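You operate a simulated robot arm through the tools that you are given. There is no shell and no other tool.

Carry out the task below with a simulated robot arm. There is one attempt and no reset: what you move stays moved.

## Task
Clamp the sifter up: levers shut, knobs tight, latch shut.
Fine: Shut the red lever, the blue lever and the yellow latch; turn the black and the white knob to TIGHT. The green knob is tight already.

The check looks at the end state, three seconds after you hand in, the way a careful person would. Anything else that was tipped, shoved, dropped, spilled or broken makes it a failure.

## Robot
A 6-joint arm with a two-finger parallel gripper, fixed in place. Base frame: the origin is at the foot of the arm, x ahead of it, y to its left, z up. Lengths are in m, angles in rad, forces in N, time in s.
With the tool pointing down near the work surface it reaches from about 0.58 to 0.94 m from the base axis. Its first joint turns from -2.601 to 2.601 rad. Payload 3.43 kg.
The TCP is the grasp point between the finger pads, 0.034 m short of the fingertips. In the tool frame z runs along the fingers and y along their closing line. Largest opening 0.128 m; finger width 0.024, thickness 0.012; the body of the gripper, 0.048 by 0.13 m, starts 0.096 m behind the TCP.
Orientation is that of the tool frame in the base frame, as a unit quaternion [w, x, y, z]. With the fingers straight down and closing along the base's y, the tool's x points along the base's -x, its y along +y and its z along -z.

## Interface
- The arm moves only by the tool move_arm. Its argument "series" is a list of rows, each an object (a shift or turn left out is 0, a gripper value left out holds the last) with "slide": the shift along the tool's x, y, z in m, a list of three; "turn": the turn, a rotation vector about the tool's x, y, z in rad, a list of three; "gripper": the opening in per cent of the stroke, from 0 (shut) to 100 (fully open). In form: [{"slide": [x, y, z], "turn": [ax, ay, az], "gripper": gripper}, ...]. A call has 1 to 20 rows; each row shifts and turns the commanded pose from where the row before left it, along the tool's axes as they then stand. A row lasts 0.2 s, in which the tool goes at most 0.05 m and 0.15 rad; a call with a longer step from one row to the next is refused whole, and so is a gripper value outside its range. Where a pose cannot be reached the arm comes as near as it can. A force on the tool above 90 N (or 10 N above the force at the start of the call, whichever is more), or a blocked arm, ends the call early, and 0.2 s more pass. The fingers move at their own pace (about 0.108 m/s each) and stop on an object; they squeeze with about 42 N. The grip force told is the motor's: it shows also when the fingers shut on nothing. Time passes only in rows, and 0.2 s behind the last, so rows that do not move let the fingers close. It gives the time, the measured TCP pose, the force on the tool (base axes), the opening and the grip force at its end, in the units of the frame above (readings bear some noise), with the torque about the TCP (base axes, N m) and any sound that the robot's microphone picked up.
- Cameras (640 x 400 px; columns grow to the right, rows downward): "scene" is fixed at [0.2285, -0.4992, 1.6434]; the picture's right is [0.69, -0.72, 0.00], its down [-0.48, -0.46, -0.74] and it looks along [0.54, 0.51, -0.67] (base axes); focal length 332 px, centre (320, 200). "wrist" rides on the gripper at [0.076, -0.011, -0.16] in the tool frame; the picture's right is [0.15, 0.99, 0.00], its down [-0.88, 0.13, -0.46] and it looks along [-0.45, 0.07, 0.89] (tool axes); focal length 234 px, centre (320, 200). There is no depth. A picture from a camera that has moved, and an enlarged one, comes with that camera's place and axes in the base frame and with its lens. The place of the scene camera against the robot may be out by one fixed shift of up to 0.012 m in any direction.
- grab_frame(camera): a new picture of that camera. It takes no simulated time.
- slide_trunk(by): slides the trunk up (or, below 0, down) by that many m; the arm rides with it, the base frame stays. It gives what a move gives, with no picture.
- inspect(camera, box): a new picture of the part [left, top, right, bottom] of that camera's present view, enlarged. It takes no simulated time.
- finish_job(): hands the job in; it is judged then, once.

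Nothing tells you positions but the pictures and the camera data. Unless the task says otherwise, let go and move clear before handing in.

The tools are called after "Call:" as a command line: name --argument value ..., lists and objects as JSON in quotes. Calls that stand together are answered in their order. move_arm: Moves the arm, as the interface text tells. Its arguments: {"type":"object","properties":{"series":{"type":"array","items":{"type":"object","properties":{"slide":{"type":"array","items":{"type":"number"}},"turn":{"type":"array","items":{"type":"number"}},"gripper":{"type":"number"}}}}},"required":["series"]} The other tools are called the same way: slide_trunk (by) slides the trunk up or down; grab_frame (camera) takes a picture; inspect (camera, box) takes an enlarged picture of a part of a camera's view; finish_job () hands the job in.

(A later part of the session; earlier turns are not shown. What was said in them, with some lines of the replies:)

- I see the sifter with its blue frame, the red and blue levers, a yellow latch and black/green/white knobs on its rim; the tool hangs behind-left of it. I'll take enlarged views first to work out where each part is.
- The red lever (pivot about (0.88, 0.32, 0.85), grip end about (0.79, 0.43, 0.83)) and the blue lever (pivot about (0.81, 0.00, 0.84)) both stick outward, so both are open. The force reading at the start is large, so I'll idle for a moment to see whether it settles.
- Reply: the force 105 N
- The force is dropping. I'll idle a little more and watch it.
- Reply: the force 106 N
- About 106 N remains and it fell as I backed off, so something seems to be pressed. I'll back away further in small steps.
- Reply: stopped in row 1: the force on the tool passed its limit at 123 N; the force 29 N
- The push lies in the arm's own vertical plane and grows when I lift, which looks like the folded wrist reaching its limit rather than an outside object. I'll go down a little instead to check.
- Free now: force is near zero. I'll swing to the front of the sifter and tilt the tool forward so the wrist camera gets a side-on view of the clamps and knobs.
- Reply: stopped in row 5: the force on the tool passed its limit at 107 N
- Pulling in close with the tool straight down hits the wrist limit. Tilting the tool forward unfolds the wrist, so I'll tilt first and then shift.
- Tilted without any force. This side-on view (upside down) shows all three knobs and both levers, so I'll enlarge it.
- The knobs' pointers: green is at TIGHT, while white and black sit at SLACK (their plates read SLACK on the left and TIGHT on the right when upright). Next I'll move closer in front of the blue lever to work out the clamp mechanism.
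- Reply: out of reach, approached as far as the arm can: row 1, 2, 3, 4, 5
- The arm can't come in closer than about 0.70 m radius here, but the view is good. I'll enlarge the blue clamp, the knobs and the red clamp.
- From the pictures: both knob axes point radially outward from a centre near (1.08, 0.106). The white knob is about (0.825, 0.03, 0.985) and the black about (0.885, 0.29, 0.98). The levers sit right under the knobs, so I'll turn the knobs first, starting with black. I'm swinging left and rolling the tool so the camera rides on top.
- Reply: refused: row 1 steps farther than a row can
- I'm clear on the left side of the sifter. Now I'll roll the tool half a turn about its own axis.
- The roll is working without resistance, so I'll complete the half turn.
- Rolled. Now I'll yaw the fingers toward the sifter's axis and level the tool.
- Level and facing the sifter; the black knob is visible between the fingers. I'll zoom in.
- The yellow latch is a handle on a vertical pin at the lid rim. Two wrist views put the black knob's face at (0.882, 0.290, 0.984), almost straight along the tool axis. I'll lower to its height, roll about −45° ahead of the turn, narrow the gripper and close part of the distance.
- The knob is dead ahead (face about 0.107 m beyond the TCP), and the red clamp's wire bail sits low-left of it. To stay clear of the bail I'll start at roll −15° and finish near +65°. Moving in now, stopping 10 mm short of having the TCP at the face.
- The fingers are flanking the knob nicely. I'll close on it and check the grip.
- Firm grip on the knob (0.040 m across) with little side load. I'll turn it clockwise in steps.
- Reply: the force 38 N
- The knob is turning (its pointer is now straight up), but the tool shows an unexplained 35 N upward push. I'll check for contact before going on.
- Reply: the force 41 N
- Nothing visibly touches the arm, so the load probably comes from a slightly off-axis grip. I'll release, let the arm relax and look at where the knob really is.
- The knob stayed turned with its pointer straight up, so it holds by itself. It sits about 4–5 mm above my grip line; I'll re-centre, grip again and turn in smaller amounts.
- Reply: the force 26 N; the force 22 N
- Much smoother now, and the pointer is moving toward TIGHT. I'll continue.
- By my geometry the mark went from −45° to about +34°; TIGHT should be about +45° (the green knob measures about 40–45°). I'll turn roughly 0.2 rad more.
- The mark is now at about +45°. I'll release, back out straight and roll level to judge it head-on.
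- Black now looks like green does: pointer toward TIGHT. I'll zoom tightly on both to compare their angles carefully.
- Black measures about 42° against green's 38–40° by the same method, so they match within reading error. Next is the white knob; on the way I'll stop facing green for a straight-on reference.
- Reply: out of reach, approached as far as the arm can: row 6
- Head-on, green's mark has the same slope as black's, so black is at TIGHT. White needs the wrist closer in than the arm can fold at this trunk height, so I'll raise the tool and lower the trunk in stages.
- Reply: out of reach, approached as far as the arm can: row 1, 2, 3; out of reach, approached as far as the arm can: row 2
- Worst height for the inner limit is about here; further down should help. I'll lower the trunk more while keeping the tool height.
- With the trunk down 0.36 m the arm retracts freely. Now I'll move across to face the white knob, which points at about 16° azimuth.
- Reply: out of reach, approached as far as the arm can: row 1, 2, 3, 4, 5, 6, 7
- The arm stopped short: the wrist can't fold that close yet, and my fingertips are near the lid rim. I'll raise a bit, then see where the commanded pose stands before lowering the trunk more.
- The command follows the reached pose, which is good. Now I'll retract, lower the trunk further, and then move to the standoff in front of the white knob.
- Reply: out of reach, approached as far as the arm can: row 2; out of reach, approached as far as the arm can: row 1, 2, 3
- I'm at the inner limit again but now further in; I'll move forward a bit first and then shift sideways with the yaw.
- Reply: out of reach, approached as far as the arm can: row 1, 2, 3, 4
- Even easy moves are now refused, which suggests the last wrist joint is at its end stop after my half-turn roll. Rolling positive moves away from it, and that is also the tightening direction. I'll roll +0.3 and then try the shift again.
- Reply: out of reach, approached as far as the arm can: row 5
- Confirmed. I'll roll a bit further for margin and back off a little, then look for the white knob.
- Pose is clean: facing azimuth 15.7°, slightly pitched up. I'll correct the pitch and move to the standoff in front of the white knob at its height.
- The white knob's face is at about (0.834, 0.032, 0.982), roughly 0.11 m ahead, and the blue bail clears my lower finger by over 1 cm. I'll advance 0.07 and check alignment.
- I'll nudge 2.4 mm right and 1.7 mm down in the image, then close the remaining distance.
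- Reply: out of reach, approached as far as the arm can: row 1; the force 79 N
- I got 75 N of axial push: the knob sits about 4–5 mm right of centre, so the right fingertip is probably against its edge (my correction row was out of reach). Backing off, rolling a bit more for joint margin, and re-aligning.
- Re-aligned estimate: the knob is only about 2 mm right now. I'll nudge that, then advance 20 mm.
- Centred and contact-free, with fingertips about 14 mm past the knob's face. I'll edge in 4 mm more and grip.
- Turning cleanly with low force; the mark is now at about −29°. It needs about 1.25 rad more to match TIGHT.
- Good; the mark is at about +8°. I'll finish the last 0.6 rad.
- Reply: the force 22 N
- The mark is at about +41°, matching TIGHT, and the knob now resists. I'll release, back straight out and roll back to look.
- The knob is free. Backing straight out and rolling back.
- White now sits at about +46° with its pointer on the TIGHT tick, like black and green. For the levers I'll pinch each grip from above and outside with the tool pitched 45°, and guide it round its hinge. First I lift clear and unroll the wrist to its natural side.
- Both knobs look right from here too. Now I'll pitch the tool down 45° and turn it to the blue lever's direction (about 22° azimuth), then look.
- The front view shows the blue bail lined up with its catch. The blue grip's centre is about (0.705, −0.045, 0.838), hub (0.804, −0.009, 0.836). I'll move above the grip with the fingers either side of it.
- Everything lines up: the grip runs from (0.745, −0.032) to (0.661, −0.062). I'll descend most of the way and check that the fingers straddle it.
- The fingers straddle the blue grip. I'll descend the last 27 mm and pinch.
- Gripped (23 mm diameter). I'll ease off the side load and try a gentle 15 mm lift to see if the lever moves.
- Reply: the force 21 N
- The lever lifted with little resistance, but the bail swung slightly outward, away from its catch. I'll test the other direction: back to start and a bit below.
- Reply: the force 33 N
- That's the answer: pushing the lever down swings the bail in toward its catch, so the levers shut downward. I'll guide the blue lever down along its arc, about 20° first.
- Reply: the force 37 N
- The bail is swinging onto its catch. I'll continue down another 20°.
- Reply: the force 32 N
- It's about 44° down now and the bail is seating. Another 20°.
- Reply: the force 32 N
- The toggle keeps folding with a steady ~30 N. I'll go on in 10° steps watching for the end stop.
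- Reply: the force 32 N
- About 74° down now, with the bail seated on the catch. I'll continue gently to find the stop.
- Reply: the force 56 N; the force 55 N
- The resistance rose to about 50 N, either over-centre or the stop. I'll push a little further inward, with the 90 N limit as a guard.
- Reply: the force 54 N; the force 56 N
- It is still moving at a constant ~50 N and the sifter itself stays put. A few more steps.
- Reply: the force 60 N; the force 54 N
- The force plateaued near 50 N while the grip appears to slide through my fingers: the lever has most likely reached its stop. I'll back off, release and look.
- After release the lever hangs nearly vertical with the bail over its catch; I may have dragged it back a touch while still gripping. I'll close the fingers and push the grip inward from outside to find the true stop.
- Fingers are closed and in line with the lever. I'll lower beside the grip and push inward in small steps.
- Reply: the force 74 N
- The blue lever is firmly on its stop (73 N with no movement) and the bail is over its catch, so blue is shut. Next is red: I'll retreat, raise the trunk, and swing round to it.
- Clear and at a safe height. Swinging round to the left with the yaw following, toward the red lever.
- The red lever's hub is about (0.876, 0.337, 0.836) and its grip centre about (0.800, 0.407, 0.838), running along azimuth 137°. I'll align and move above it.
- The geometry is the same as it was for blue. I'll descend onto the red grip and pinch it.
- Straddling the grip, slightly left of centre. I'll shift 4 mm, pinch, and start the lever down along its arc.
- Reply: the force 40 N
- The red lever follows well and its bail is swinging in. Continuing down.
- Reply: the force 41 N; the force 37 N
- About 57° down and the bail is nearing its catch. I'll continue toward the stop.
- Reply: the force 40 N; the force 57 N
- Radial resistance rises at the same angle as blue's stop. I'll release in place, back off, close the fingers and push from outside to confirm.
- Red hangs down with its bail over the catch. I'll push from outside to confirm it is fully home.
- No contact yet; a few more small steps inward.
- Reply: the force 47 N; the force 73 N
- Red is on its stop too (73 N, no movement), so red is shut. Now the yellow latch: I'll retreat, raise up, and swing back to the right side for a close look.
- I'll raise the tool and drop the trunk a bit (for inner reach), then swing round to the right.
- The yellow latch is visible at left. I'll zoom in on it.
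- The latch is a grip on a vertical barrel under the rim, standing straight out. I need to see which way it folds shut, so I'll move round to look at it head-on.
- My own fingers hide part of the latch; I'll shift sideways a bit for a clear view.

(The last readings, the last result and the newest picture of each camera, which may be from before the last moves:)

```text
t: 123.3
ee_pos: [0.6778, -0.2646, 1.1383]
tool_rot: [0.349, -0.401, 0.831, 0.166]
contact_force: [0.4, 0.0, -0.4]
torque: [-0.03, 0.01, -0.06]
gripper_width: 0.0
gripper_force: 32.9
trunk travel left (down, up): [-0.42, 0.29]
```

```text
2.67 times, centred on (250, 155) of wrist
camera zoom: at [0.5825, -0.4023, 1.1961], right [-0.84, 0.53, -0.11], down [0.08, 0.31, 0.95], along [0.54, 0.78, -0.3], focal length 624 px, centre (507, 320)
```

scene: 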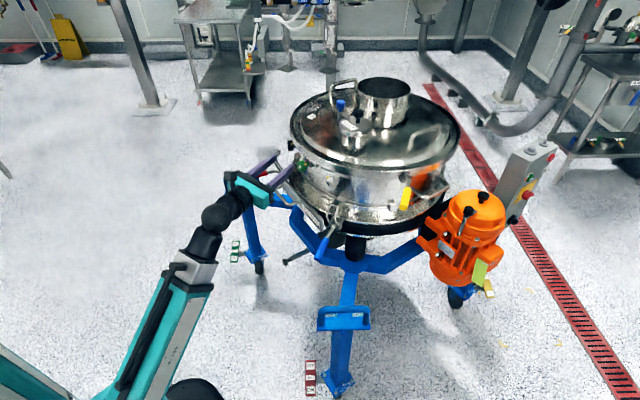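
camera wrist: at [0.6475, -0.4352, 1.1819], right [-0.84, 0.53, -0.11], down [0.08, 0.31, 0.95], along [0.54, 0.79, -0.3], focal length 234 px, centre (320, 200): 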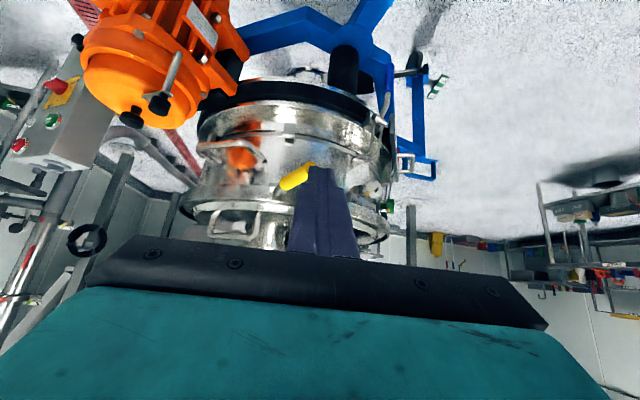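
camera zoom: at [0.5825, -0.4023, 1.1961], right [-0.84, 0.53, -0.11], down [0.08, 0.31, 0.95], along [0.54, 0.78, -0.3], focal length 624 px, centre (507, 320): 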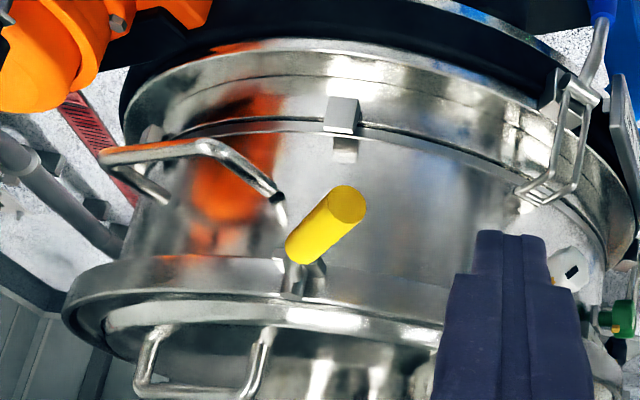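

The barrel is at about (0.943, −0.148, 1.053) and the handle's end at (0.818, −0.215, 1.053), so it lies horizontally. I'll pinch it from above with the tool pointing down and test gently which way it swings. Moving over it now.

Call:
move_arm --series '[{"slide": [-0.03, 0, -0.03], "gripper": 40}, {"slide": [-0.015, 0, -0.015], "turn": [0.0934, 0, 0.0917]}, {"turn": [0.0934, 0, 0.0917]}, {"turn": [0.0934, 0, 0.0917]}, {"slide": [-0.0317, -0.0056, 0.0322]}, {"slide": [-0.0317, -0.0056, 0.0322]}, {"slide": [-0.0317, -0.0056, 0.0322]}, {"slide": [-0.0317, -0.0056, 0.0322]}, {"turn": [0, 0.128, 0]}, {"turn": [0, 0.128, 0]}, {"turn": [0, 0.128, 0]}, {"turn": [0, 0.128, 0]}, {"turn": [0, 0.128, 0]}, {"turn": [0, 0.128, 0]}, {}]'

Call:
grab_frame --camera "wrist"

Call:
grab_frame --camera "scene"

```text
t: 126.5
ee_pos: [0.8146, -0.1878, 1.1829]
tool_rot: [0.079, -0.251, 0.965, 0.016]
contact_force: [-0.1, 0.0, 0.3]
torque: [0.0, 0.0, 0.03]
gripper_width: 0.0513
gripper_force: 0.1
out of reach, approached as far as the arm can: row 12, 13, 14
trunk travel left (down, up): [-0.42, 0.29]
```

```text
taken
camera wrist: at [0.7304, -0.2457, 1.3271], right [-0.61, 0.8, -0.04], down [0.63, 0.51, 0.59], along [0.49, 0.33, -0.81], focal length 234 px, centre (320, 200)
```

wrist: 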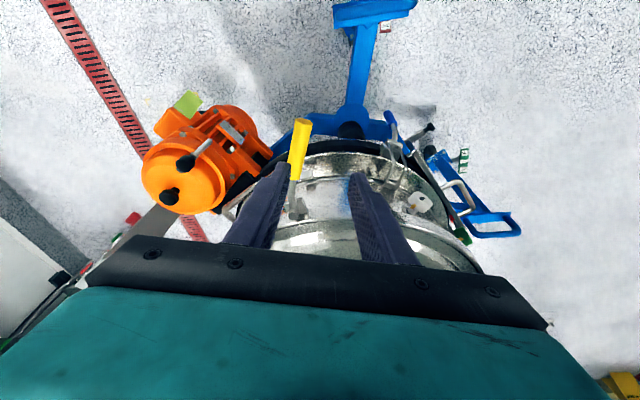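

```text
taken
```

scene: 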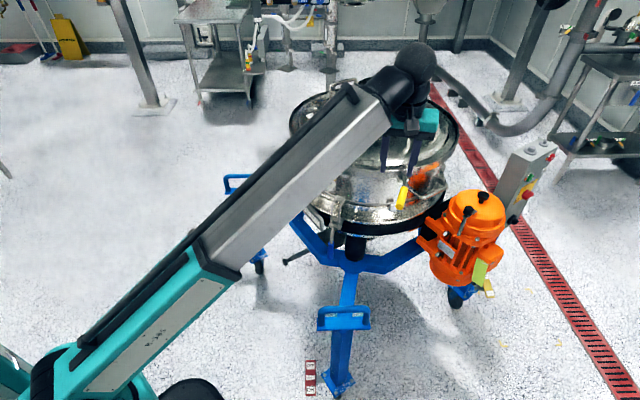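

From above I can see the latch handle and the rim well; zooming in.

Call:
inspect --camera "wrist" --box '[240, 100, 400, 230]'

Call:
inspect --camera "scene" --box '[360, 100, 460, 220]'

```text
3.08 times, centred on (320, 165) of wrist
camera zoom: at [0.7304, -0.2457, 1.3271], right [-0.61, 0.8, -0.04], down [0.63, 0.51, 0.59], along [0.49, 0.33, -0.81], focal length 720 px, centre (320, 308)
```

zoom: 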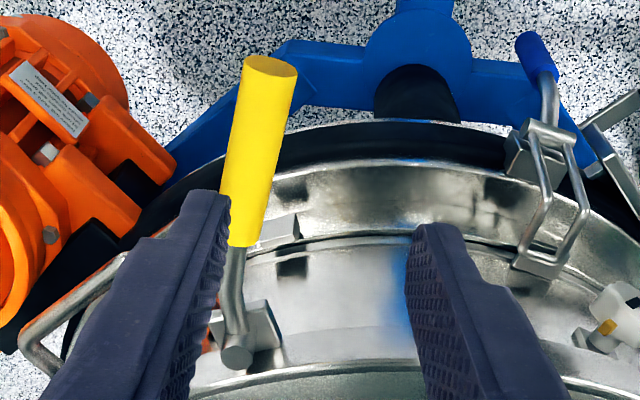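

```text
3.33 times, centred on (410, 160) of scene
camera zoom: at [0.2285, -0.4992, 1.6434], right [0.69, -0.72, 0.0], down [-0.48, -0.46, -0.74], along [0.54, 0.51, -0.67], focal length 1108 px, centre (20, 333)
```

zoom: 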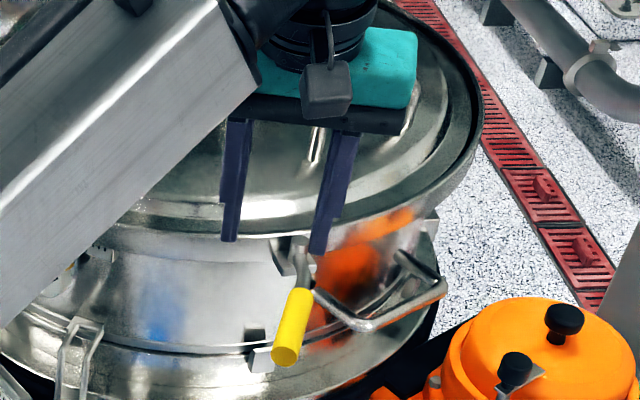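

The handle pivots on a vertical barrel and is bent toward the blue-lever side, the same way the other levers are bent toward their shut side; the other side has the drum's U-handle. So I expect it shuts toward the blue side, along the rim. I'll close the fingers and place them on the motor side of the handle to push it.

Call:
move_arm --series '[{"gripper": 0}, {"slide": [-0.0118, -0.0336, 0.0174]}, {"slide": [-0.0118, -0.0336, 0.0174]}, {}]'

Call:
grab_frame --camera "wrist"

Call:
inspect --camera "scene" --box '[360, 100, 460, 220]'

```text
t: 127.5
ee_pos: [0.8348, -0.2223, 1.1325]
tool_rot: [0.081, -0.249, 0.965, 0.014]
contact_force: [0.2, 0.1, -0.6]
torque: [0.0, 0.05, 0.03]
gripper_width: 0.0
gripper_force: 32.6
out of reach, approached as far as the arm can: row 2, 3
trunk travel left (down, up): [-0.42, 0.29]
```

```text
taken
camera wrist: at [0.752, -0.2808, 1.2754], right [-0.61, 0.8, -0.04], down [0.63, 0.51, 0.59], along [0.49, 0.33, -0.81], focal length 234 px, centre (320, 200)
```

wrist: 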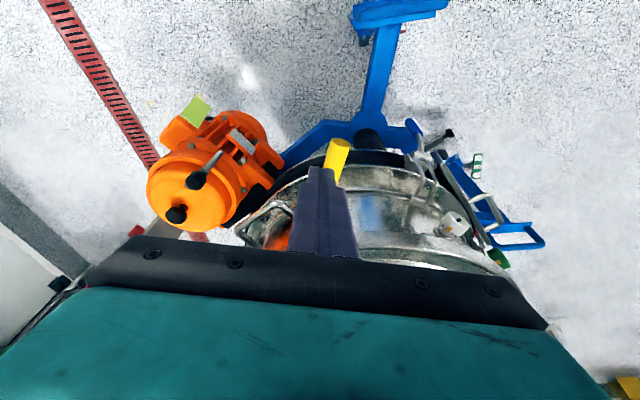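

```text
3.33 times, centred on (410, 160) of scene
camera zoom: at [0.2285, -0.4992, 1.6434], right [0.69, -0.72, 0.0], down [-0.48, -0.46, -0.74], along [0.54, 0.51, -0.67], focal length 1108 px, centre (20, 333)
```

zoom: 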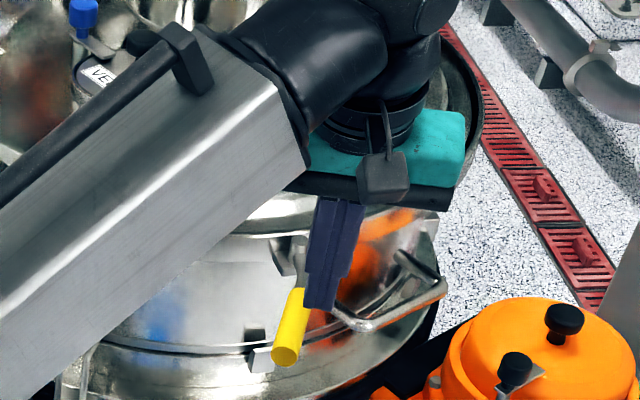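

The arm is at full stretch; raising the trunk gives better reach and more clearance for the forearm over the lid.

Call:
slide_trunk --by 0.22

Call:
move_arm --series '[{"slide": [-0.005, -0.005, 0.04]}, {"slide": [-0.005, -0.01, 0.04]}, {"slide": [-0.005, -0.01, 0.04]}, {"slide": [-0.005, -0.005, 0.04]}, {}]'

Call:
grab_frame --camera "scene"

Call:
grab_frame --camera "wrist"

```text
t: 129.9
ee_pos: [0.8364, -0.2239, 1.3506]
tool_rot: [0.082, -0.25, 0.965, 0.013]
contact_force: [0.2, -0.1, -0.1]
torque: [-0.02, -0.04, 0.04]
gripper_width: 0.0001
gripper_force: 33.6
trunk travel left (down, up): [-0.64, 0.07]
```

```text
t: 131.1
ee_pos: [0.8911, -0.2299, 1.1945]
tool_rot: [0.08, -0.25, 0.965, 0.015]
contact_force: [0.0, -0.1, 0.0]
torque: [-0.01, 0.01, 0.0]
gripper_width: 0.0
gripper_force: 32.7
trunk travel left (down, up): [-0.64, 0.07]
```

```text
taken
```

scene: 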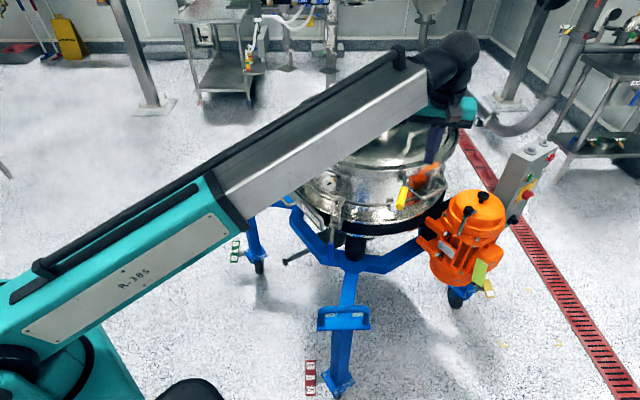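

```text
taken
camera wrist: at [0.8065, -0.2862, 1.3393], right [-0.61, 0.8, -0.04], down [0.63, 0.51, 0.59], along [0.49, 0.33, -0.81], focal length 234 px, centre (320, 200)
```

wrist: 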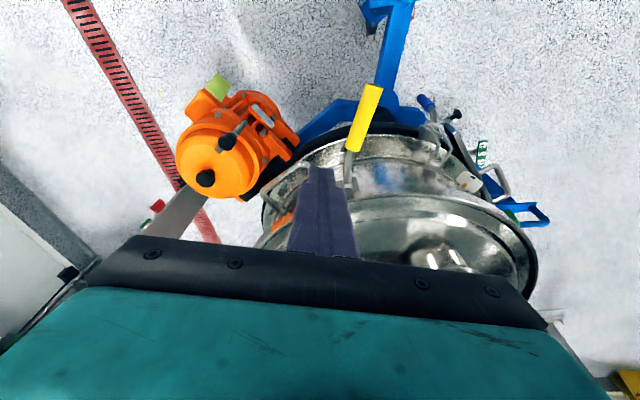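

Good reach now. I'll descend on the motor side of the yellow handle, in two stages.

Call:
move_arm --series '[{"slide": [0.0123, 0.0025, 0.0433]}, {"slide": [0.0123, 0.0025, 0.0433]}, {}]'

Call:
inspect --camera "wrist" --box '[220, 60, 420, 230]'

Call:
inspect --camera "scene" --box '[370, 110, 470, 220]'

```text
t: 131.9
ee_pos: [0.8797, -0.2329, 1.1075]
tool_rot: [0.081, -0.249, 0.965, 0.014]
contact_force: [0.3, -0.2, 0.7]
torque: [-0.03, -0.04, -0.02]
gripper_width: 0.0
gripper_force: 33.1
trunk travel left (down, up): [-0.64, 0.07]
```

```text
2.35 times, centred on (320, 145) of wrist
camera zoom: at [0.7952, -0.2909, 1.2512], right [-0.61, 0.8, -0.04], down [0.63, 0.51, 0.59], along [0.49, 0.33, -0.81], focal length 551 px, centre (320, 329)
```

zoom: 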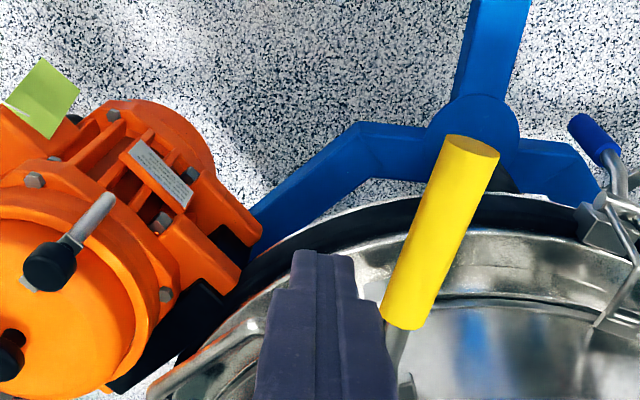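

```text
3.64 times, centred on (420, 165) of scene
camera zoom: at [0.2285, -0.4992, 1.6434], right [0.69, -0.72, 0.0], down [-0.48, -0.46, -0.74], along [0.54, 0.51, -0.67], focal length 1209 px, centre (-44, 327)
```

zoom: 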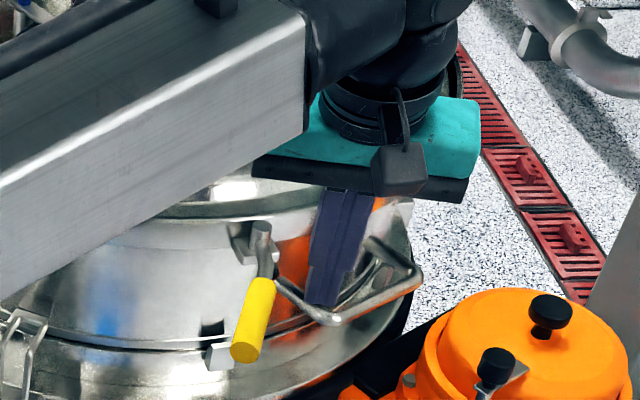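

The fingers are on the motor side of the handle, about 2 cm away, and clear of the U-handle. Descending the last 5 cm.

Call:
move_arm --series '[{"slide": [0.006, 0.001, 0.025]}, {"slide": [0.006, 0.001, 0.025]}, {}]'

Call:
inspect --camera "wrist" --box '[220, 60, 420, 230]'

Call:
inspect --camera "scene" --box '[370, 110, 470, 220]'

```text
t: 132.7
ee_pos: [0.8759, -0.2338, 1.0559]
tool_rot: [0.081, -0.25, 0.965, 0.014]
contact_force: [0.7, 0.5, -0.8]
torque: [0.0, -0.01, -0.04]
gripper_width: 0.0001
gripper_force: 32.7
trunk travel left (down, up): [-0.64, 0.07]
```

```text
2.35 times, centred on (320, 145) of wrist
camera zoom: at [0.7922, -0.2906, 1.1999], right [-0.61, 0.8, -0.04], down [0.63, 0.51, 0.59], along [0.49, 0.33, -0.81], focal length 551 px, centre (320, 329)
```

zoom: 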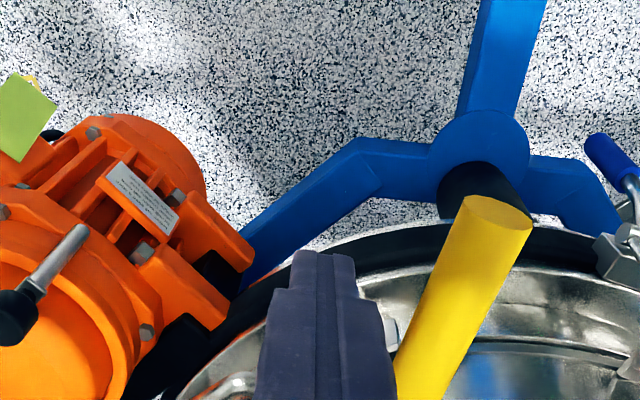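

```text
3.64 times, centred on (420, 165) of scene
camera zoom: at [0.2285, -0.4992, 1.6434], right [0.69, -0.72, 0.0], down [-0.48, -0.46, -0.74], along [0.54, 0.51, -0.67], focal length 1209 px, centre (-44, 327)
```

zoom: 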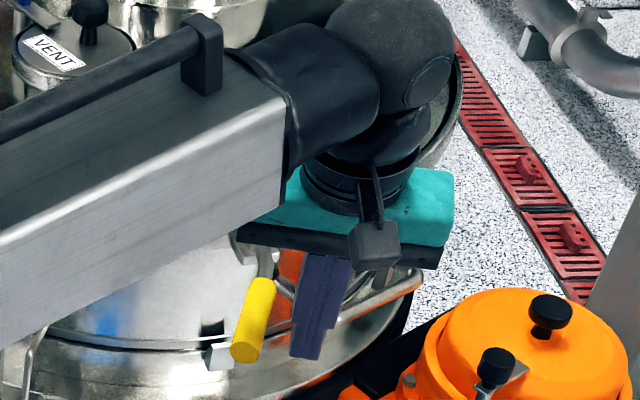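

In position beside the handle. Now a gentle push toward the blue side, in small steps.

Call:
move_arm --series '[{"slide": [0, 0.008, 0]}, {"slide": [0, 0.008, 0]}, {"slide": [0, 0.006, 0]}, {}]'

Call:
move_arm --series '[{"slide": [0, 0.006, 0]}, {"slide": [0, 0.006, 0]}, {}]'

Call:
inspect --camera "wrist" --box '[220, 60, 420, 230]'

```text
t: 133.7
ee_pos: [0.8658, -0.214, 1.0553]
tool_rot: [0.08, -0.249, 0.965, 0.013]
contact_force: [-2.3, -5.3, 0.4]
torque: [-0.03, 0.01, -0.03]
gripper_width: 0.0001
gripper_force: 32.9
trunk travel left (down, up): [-0.64, 0.07]
```

```text
t: 134.5
ee_pos: [0.8605, -0.2002, 1.0555]
tool_rot: [0.08, -0.25, 0.965, 0.015]
contact_force: [0.6, -0.6, -0.5]
torque: [-0.01, -0.02, 0.0]
gripper_width: 0.0
gripper_force: 32.4
trunk travel left (down, up): [-0.64, 0.07]
```

```text
2.35 times, centred on (320, 145) of wrist
camera zoom: at [0.7765, -0.2591, 1.2], right [-0.61, 0.79, -0.04], down [0.63, 0.51, 0.59], along [0.49, 0.34, -0.81], focal length 551 px, centre (320, 329)
```

zoom: 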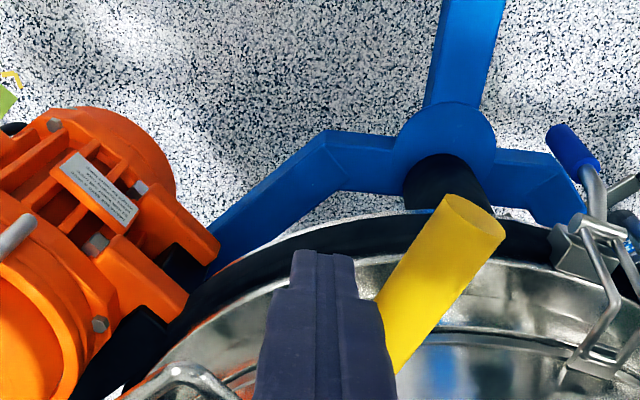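

The handle swings easily that way. Continuing along its arc.

Call:
move_arm --series '[{"slide": [0.0022, 0.0079, -0.0004]}, {"slide": [0.0021, 0.0079, -0.0004]}, {"slide": [-0.0015, 0.0089, 0]}, {"slide": [-0.0015, 0.0088, 0]}, {}]'

Call:
inspect --camera "wrist" --box '[220, 60, 420, 230]'

Call:
inspect --camera "scene" --box '[370, 110, 470, 220]'

```text
t: 135.7
ee_pos: [0.8437, -0.1729, 1.0553]
tool_rot: [0.08, -0.25, 0.965, 0.013]
contact_force: [-0.5, 0.1, -0.2]
torque: [-0.01, 0.01, 0.02]
gripper_width: 0.0
gripper_force: 32.9
trunk travel left (down, up): [-0.64, 0.07]
```

```text
2.35 times, centred on (320, 145) of wrist
camera zoom: at [0.7593, -0.2306, 1.2003], right [-0.61, 0.8, -0.04], down [0.63, 0.51, 0.59], along [0.49, 0.33, -0.81], focal length 551 px, centre (320, 329)
```

zoom: 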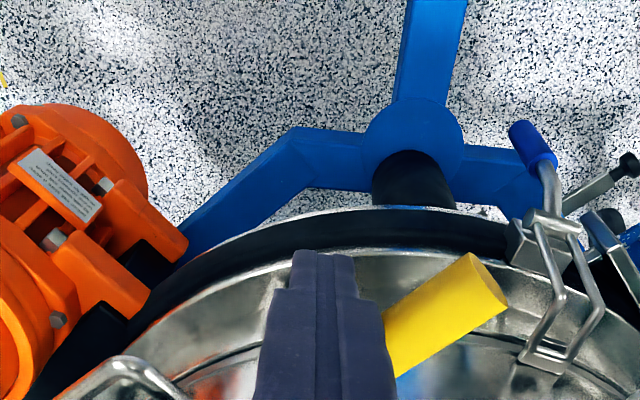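

```text
3.64 times, centred on (420, 165) of scene
camera zoom: at [0.2285, -0.4992, 1.6434], right [0.69, -0.72, 0.0], down [-0.48, -0.46, -0.74], along [0.54, 0.51, -0.67], focal length 1209 px, centre (-44, 327)
```

zoom: 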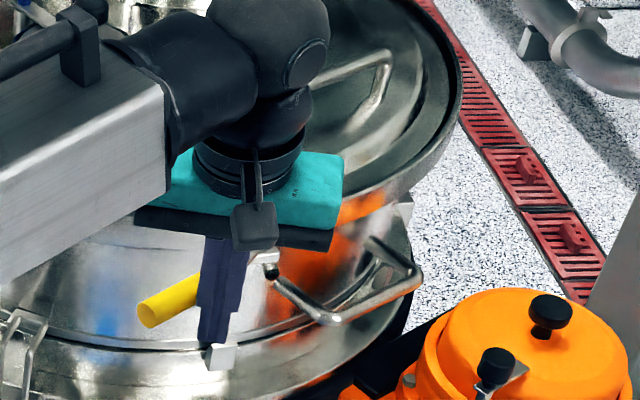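

It swings freely with almost no force. Continuing until it meets its stop along the rim.

Call:
move_arm --series '[{"slide": [-0.0032, 0.0084, 0.0004]}, {"slide": [-0.0032, 0.0084, 0.0005]}, {"slide": [-0.0045, 0.0076, 0.0006]}, {"slide": [-0.0046, 0.0076, 0.0007]}, {}]'

Call:
inspect --camera "wrist" --box '[220, 60, 420, 230]'

Call:
inspect --camera "scene" --box '[370, 110, 470, 220]'

```text
t: 136.9
ee_pos: [0.8425, -0.1385, 1.0556]
tool_rot: [0.08, -0.25, 0.965, 0.014]
contact_force: [-0.5, -0.7, -0.8]
torque: [-0.03, 0.03, 0.0]
gripper_width: 0.0
gripper_force: 33.1
trunk travel left (down, up): [-0.64, 0.07]
```

```text
2.35 times, centred on (320, 145) of wrist
camera zoom: at [0.7576, -0.1955, 1.1999], right [-0.61, 0.8, -0.04], down [0.63, 0.51, 0.59], along [0.49, 0.33, -0.81], focal length 551 px, centre (320, 329)
```

zoom: 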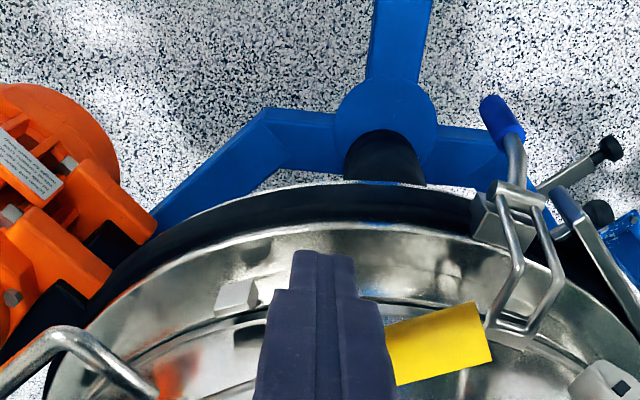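

```text
3.64 times, centred on (420, 165) of scene
camera zoom: at [0.2285, -0.4992, 1.6434], right [0.69, -0.72, 0.0], down [-0.48, -0.46, -0.74], along [0.54, 0.51, -0.67], focal length 1209 px, centre (-44, 327)
```

zoom: 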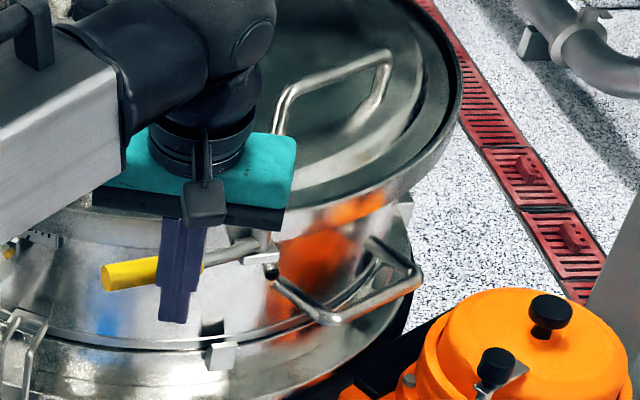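

Nearly flush with the drum. Small steps now, watching for the stop.

Call:
move_arm --series '[{"slide": [-0.0057, 0.0068, 0.0009]}, {"slide": [-0.0058, 0.0067, 0.0009]}, {}]'

Call:
move_arm --series '[{"slide": [-0.0046, 0.0038, 0.0007]}, {"slide": [-0.0046, 0.0038, 0.0007]}, {}]'

Call:
inspect --camera "wrist" --box '[220, 60, 420, 230]'

Call:
inspect --camera "scene" --box '[370, 110, 470, 220]'

```text
t: 137.7
ee_pos: [0.8439, -0.1206, 1.055]
tool_rot: [0.081, -0.249, 0.965, 0.014]
contact_force: [-0.2, -0.8, -0.3]
torque: [-0.02, -0.03, 0.0]
gripper_width: 0.0001
gripper_force: 33.4
trunk travel left (down, up): [-0.64, 0.07]
```

```text
t: 138.5
ee_pos: [0.8487, -0.1104, 1.0552]
tool_rot: [0.08, -0.249, 0.965, 0.013]
contact_force: [-2.6, -5.3, -0.3]
torque: [-0.03, 0.01, 0.01]
gripper_width: 0.0
gripper_force: 32.8
trunk travel left (down, up): [-0.64, 0.07]
```

```text
2.35 times, centred on (320, 145) of wrist
camera zoom: at [0.7649, -0.1678, 1.2001], right [-0.6, 0.8, -0.04], down [0.63, 0.51, 0.59], along [0.49, 0.33, -0.81], focal length 551 px, centre (320, 329)
```

zoom: 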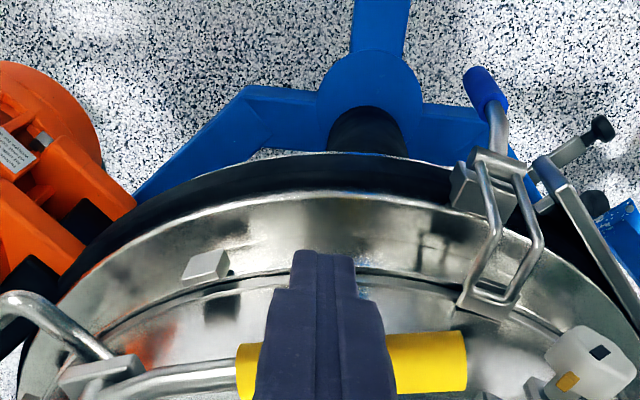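

```text
3.64 times, centred on (420, 165) of scene
camera zoom: at [0.2285, -0.4992, 1.6434], right [0.69, -0.72, 0.0], down [-0.48, -0.46, -0.74], along [0.54, 0.51, -0.67], focal length 1209 px, centre (-44, 327)
```

zoom: 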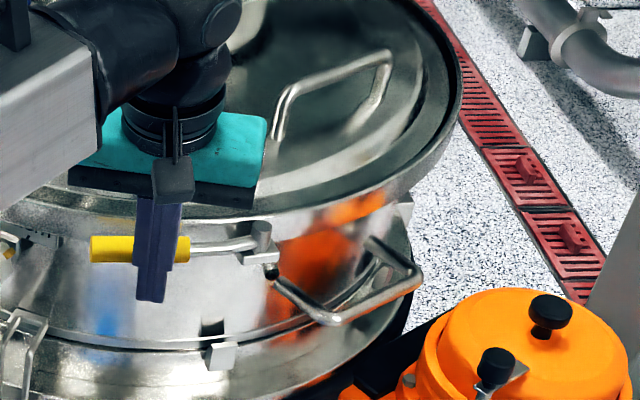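

The handle lies along the drum and looks shut. I'll push a bit more, straight inward, to confirm the stop.

Call:
move_arm --series '[{"slide": [-0.0048, 0.0018, 0.0007]}, {"slide": [-0.0038, 0.001, 0.0006]}, {}]'

Call:
move_arm --series '[{"slide": [-0.0038, 0.001, 0.0006]}, {"slide": [-0.0038, 0.001, 0.0006]}, {}]'

Call:
inspect --camera "wrist" --box '[220, 60, 420, 230]'

Call:
inspect --camera "scene" --box '[370, 110, 470, 220]'

```text
t: 139.3
ee_pos: [0.8498, -0.1093, 1.0558]
tool_rot: [0.077, -0.248, 0.966, 0.011]
contact_force: [-31.6, -30.7, -7.1]
torque: [-0.22, 0.16, 0.29]
gripper_width: 0.0003
gripper_force: 33.3
trunk travel left (down, up): [-0.64, 0.07]
```

```text
t: 140.1
ee_pos: [0.8516, -0.1092, 1.0552]
tool_rot: [0.07, -0.246, 0.967, 0.01]
contact_force: [-59.6, -39.5, -20.0]
torque: [-0.45, 0.35, 0.61]
gripper_width: 0.0
gripper_force: 32.9
trunk travel left (down, up): [-0.64, 0.07]
```

```text
2.35 times, centred on (320, 145) of wrist
camera zoom: at [0.7688, -0.1642, 1.203], right [-0.6, 0.8, -0.03], down [0.64, 0.51, 0.57], along [0.47, 0.32, -0.82], focal length 551 px, centre (320, 329)
```

zoom: 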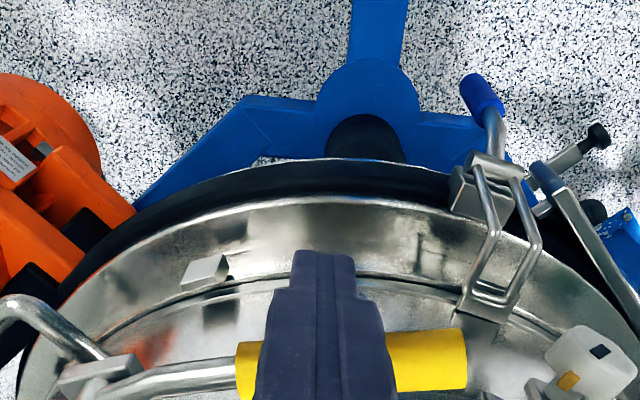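

```text
3.64 times, centred on (420, 165) of scene
camera zoom: at [0.2285, -0.4992, 1.6434], right [0.69, -0.72, 0.0], down [-0.48, -0.46, -0.74], along [0.54, 0.51, -0.67], focal length 1209 px, centre (-44, 327)
```

zoom: 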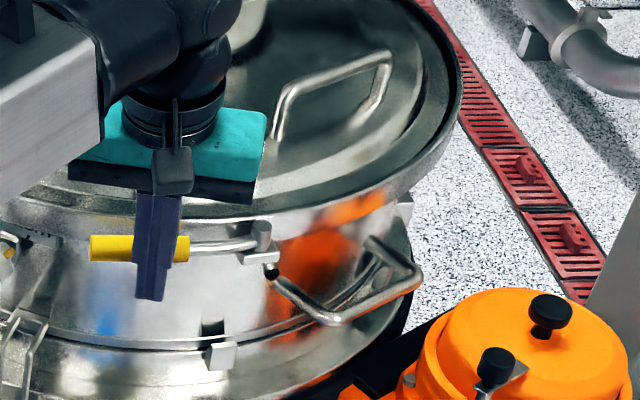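

Firm stop at about 75 N with the handle flush along the drum: yellow is shut. I'll back off outward, lift clear, and review everything.

Call:
move_arm --series '[{"slide": [0.015, -0.004, 0]}, {"slide": [0.025, -0.006, 0]}, {"slide": [0, 0, -0.04]}, {"slide": [0, 0, -0.04]}, {"slide": [0, 0, -0.03]}, {}]'

Call:
grab_frame --camera "scene"

Call:
inspect --camera "wrist" --box '[180, 60, 460, 240]'

```text
t: 141.5
ee_pos: [0.814, -0.1321, 1.1583]
tool_rot: [0.081, -0.249, 0.965, 0.014]
contact_force: [0.3, -0.6, -0.7]
torque: [0.0, 0.0, 0.02]
gripper_width: 0.0
gripper_force: 32.7
trunk travel left (down, up): [-0.64, 0.07]
```

```text
taken
```

scene: 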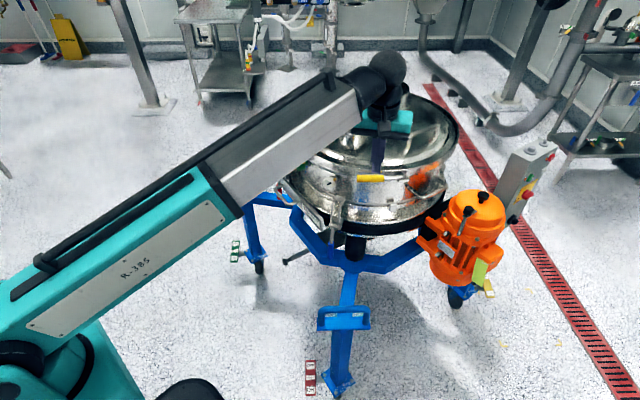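

```text
2.22 times, centred on (320, 150) of wrist
camera zoom: at [0.7296, -0.1896, 1.3028], right [-0.61, 0.8, -0.04], down [0.63, 0.51, 0.59], along [0.49, 0.33, -0.81], focal length 520 px, centre (320, 311)
```

zoom: 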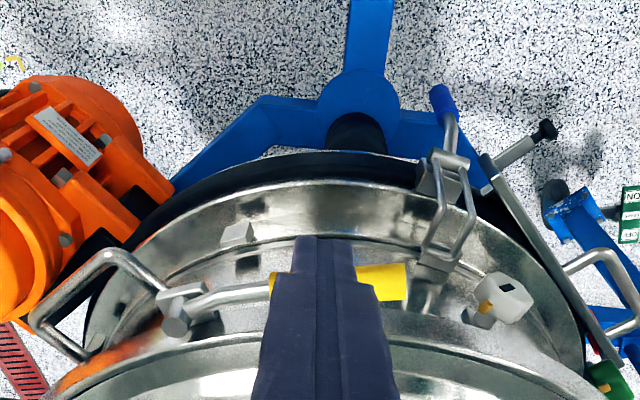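

All clear. Now I'll swing the arm away to the left so the fixed camera sees the whole sifter for a final check.

Call:
move_arm --series '[{"slide": [0.014, 0.0098, -0.0226]}, {"slide": [0.014, 0.0098, -0.0226]}, {"slide": [-0.0217, 0.0393, 0.0032]}, {"slide": [-0.0217, 0.0393, 0.0032]}, {"slide": [-0.0217, 0.0393, 0.0032]}, {"slide": [-0.0217, 0.0393, 0.0032]}, {"slide": [-0.0217, 0.0393, 0.0032]}, {"slide": [-0.0217, 0.0393, 0.0032]}, {"slide": [-0.0217, 0.0393, 0.0032]}, {"slide": [-0.0217, 0.0393, 0.0032]}, {"slide": [-0.0217, 0.0393, 0.0032]}, {"slide": [-0.0217, 0.0393, 0.0032]}, {"slide": [-0.0217, 0.0393, 0.0032]}, {"slide": [-0.0217, 0.0393, 0.0032]}, {}]'

Call:
grab_frame --camera "scene"

```text
t: 144.7
ee_pos: [0.775, 0.4092, 1.1942]
tool_rot: [0.081, -0.25, 0.965, 0.015]
contact_force: [0.3, -0.7, 0.8]
torque: [0.05, 0.01, 0.0]
gripper_width: 0.0001
gripper_force: 32.5
trunk travel left (down, up): [-0.64, 0.07]
```

```text
taken
```

scene: 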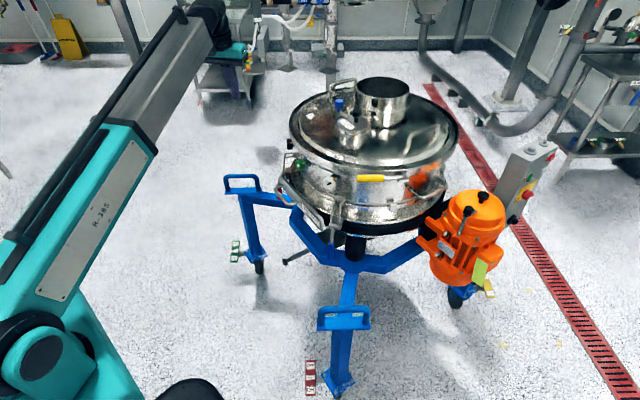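

The arm is clear. I'll zoom in on each of the parts for the final check.

Call:
inspect --camera "scene" --box '[260, 130, 360, 210]'

Call:
inspect --camera "scene" --box '[300, 160, 400, 250]'

Call:
inspect --camera "scene" --box '[350, 140, 470, 240]'

Call:
grab_frame --camera "wrist"

```text
5.00 times, centred on (310, 170) of scene
camera zoom: at [0.2285, -0.4992, 1.6434], right [0.69, -0.72, 0.0], down [-0.48, -0.46, -0.74], along [0.54, 0.51, -0.67], focal length 1662 px, centre (370, 350)
```

zoom: 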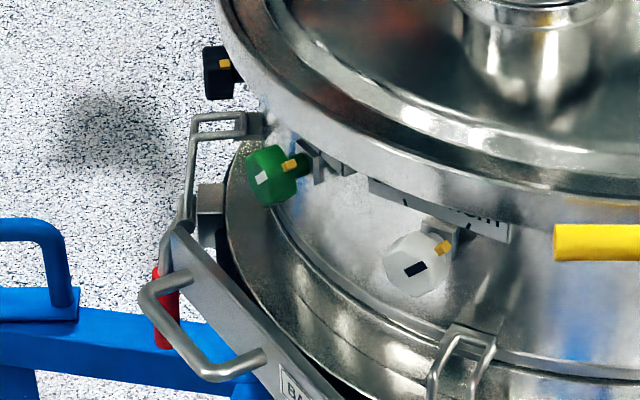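

```text
4.44 times, centred on (350, 205) of scene
camera zoom: at [0.2285, -0.4992, 1.6434], right [0.69, -0.72, 0.0], down [-0.48, -0.46, -0.74], along [0.54, 0.51, -0.67], focal length 1478 px, centre (187, 178)
```

zoom: 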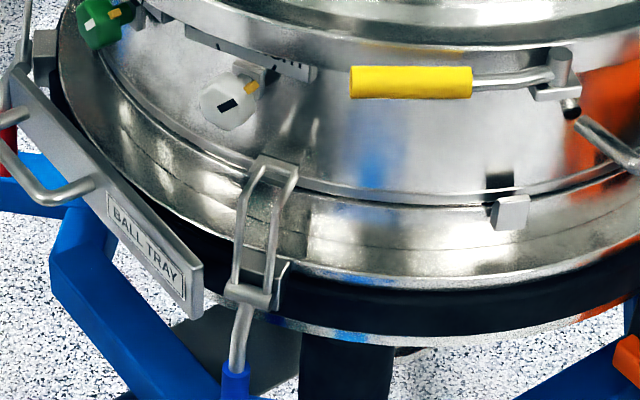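

```text
4.00 times, centred on (410, 190) of scene
camera zoom: at [0.2285, -0.4992, 1.6434], right [0.69, -0.72, 0.0], down [-0.48, -0.46, -0.74], along [0.54, 0.51, -0.67], focal length 1330 px, centre (-40, 240)
```

zoom: 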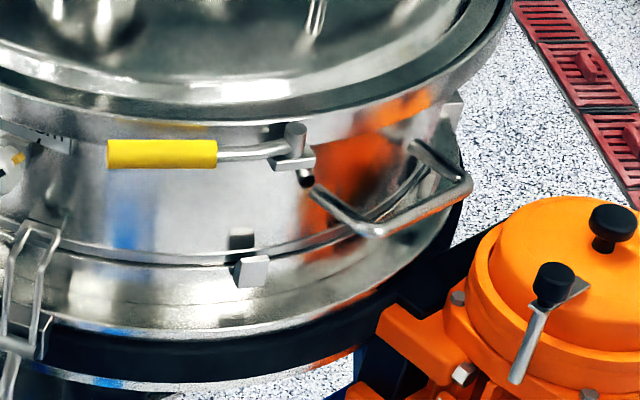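

```text
taken
camera wrist: at [0.6922, 0.3517, 1.3386], right [-0.6, 0.8, -0.04], down [0.63, 0.51, 0.59], along [0.49, 0.33, -0.81], focal length 234 px, centre (320, 200)
```

wrist: 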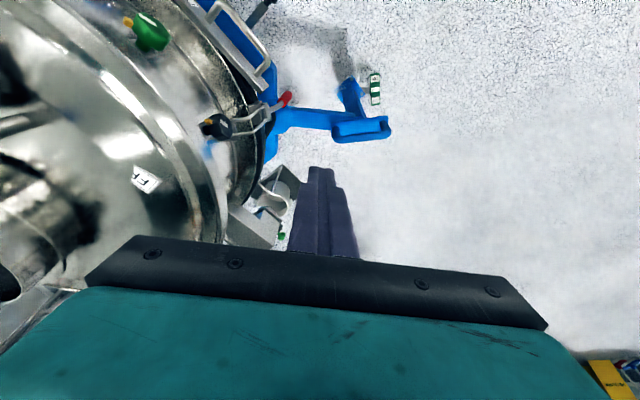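

Blue and red hang down with their bails over the catches, yellow lies flush, and white points to TIGHT. One last close look at black and green from the wrist camera.

Call:
inspect --camera "wrist" --box '[100, 0, 320, 160]'

Call:
inspect --camera "scene" --box '[285, 135, 355, 195]'

```text
2.50 times, centred on (210, 80) of wrist
camera zoom: at [0.6922, 0.3517, 1.3386], right [-0.6, 0.8, -0.04], down [0.63, 0.51, 0.59], along [0.49, 0.33, -0.81], focal length 585 px, centre (595, 500)
```

zoom: 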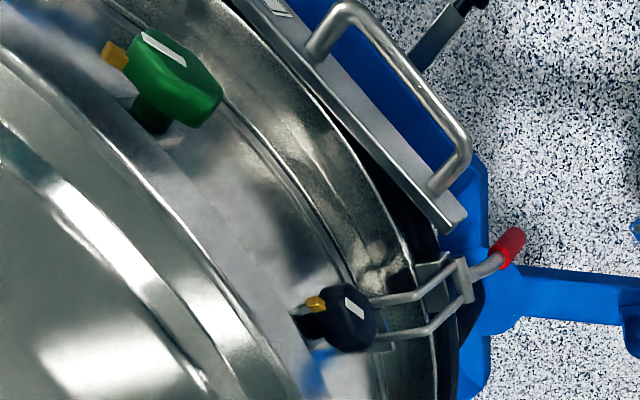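

```text
6.67 times, centred on (320, 165) of scene
camera zoom: at [0.2285, -0.4992, 1.6434], right [0.69, -0.72, 0.0], down [-0.48, -0.46, -0.74], along [0.54, 0.51, -0.67], focal length 2217 px, centre (320, 433)
```

zoom: 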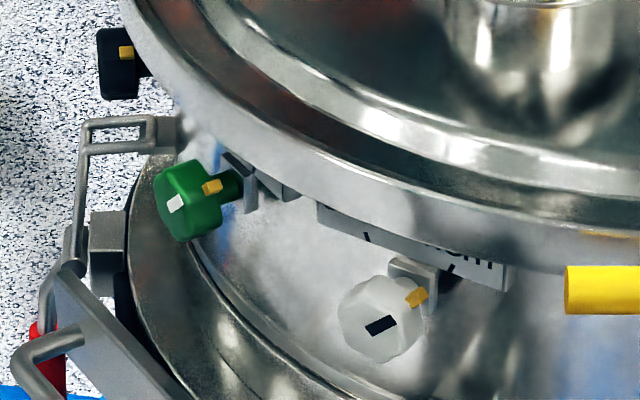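

All five parts are done and the arm is clear:
- **Levers:** red and blue are shut, on their stops with the bails over their catches.
- **Latch:** yellow is flush along the drum, on its stop.
- **Knobs:** black and white point to TIGHT like the green one, which I left alone.

Nothing else looks disturbed, so I'm handing in.

Call:
finish_job

```text
The job is handed in.
```

I've handed the job in with every part clamped. I don't have the check's verdict.

- **Levers:** Red and blue are both shut. They shut downward. Each hangs down with its wire bail over the catch and did not move when I pushed on it with about 73 N.
- **Latch:** Yellow is shut, folded flat along the drum on the blue-lever side, and it held at a firm stop. No marking shows which way it shuts. I went by the bend in its handle and the clear space on that side.
- **Knobs:** Black and white both point to TIGHT. I measured black at about 42–46° and white at about 46–48°. Green, the reference, measured about 38–45°. Neither has a clear end stop I could lean on, so this is a visual match rather than a felt one. I did not touch green.

Two contacts did not show up as damage or movement in the later pictures:

- A fingertip pressed the white knob with about 75 N while I was lining up, before I backed off and re-aligned.
- The tool took about 35 N sideways on the first turn of the black knob.

In the final pictures nothing else had moved, and the arm was clear of the sifter.
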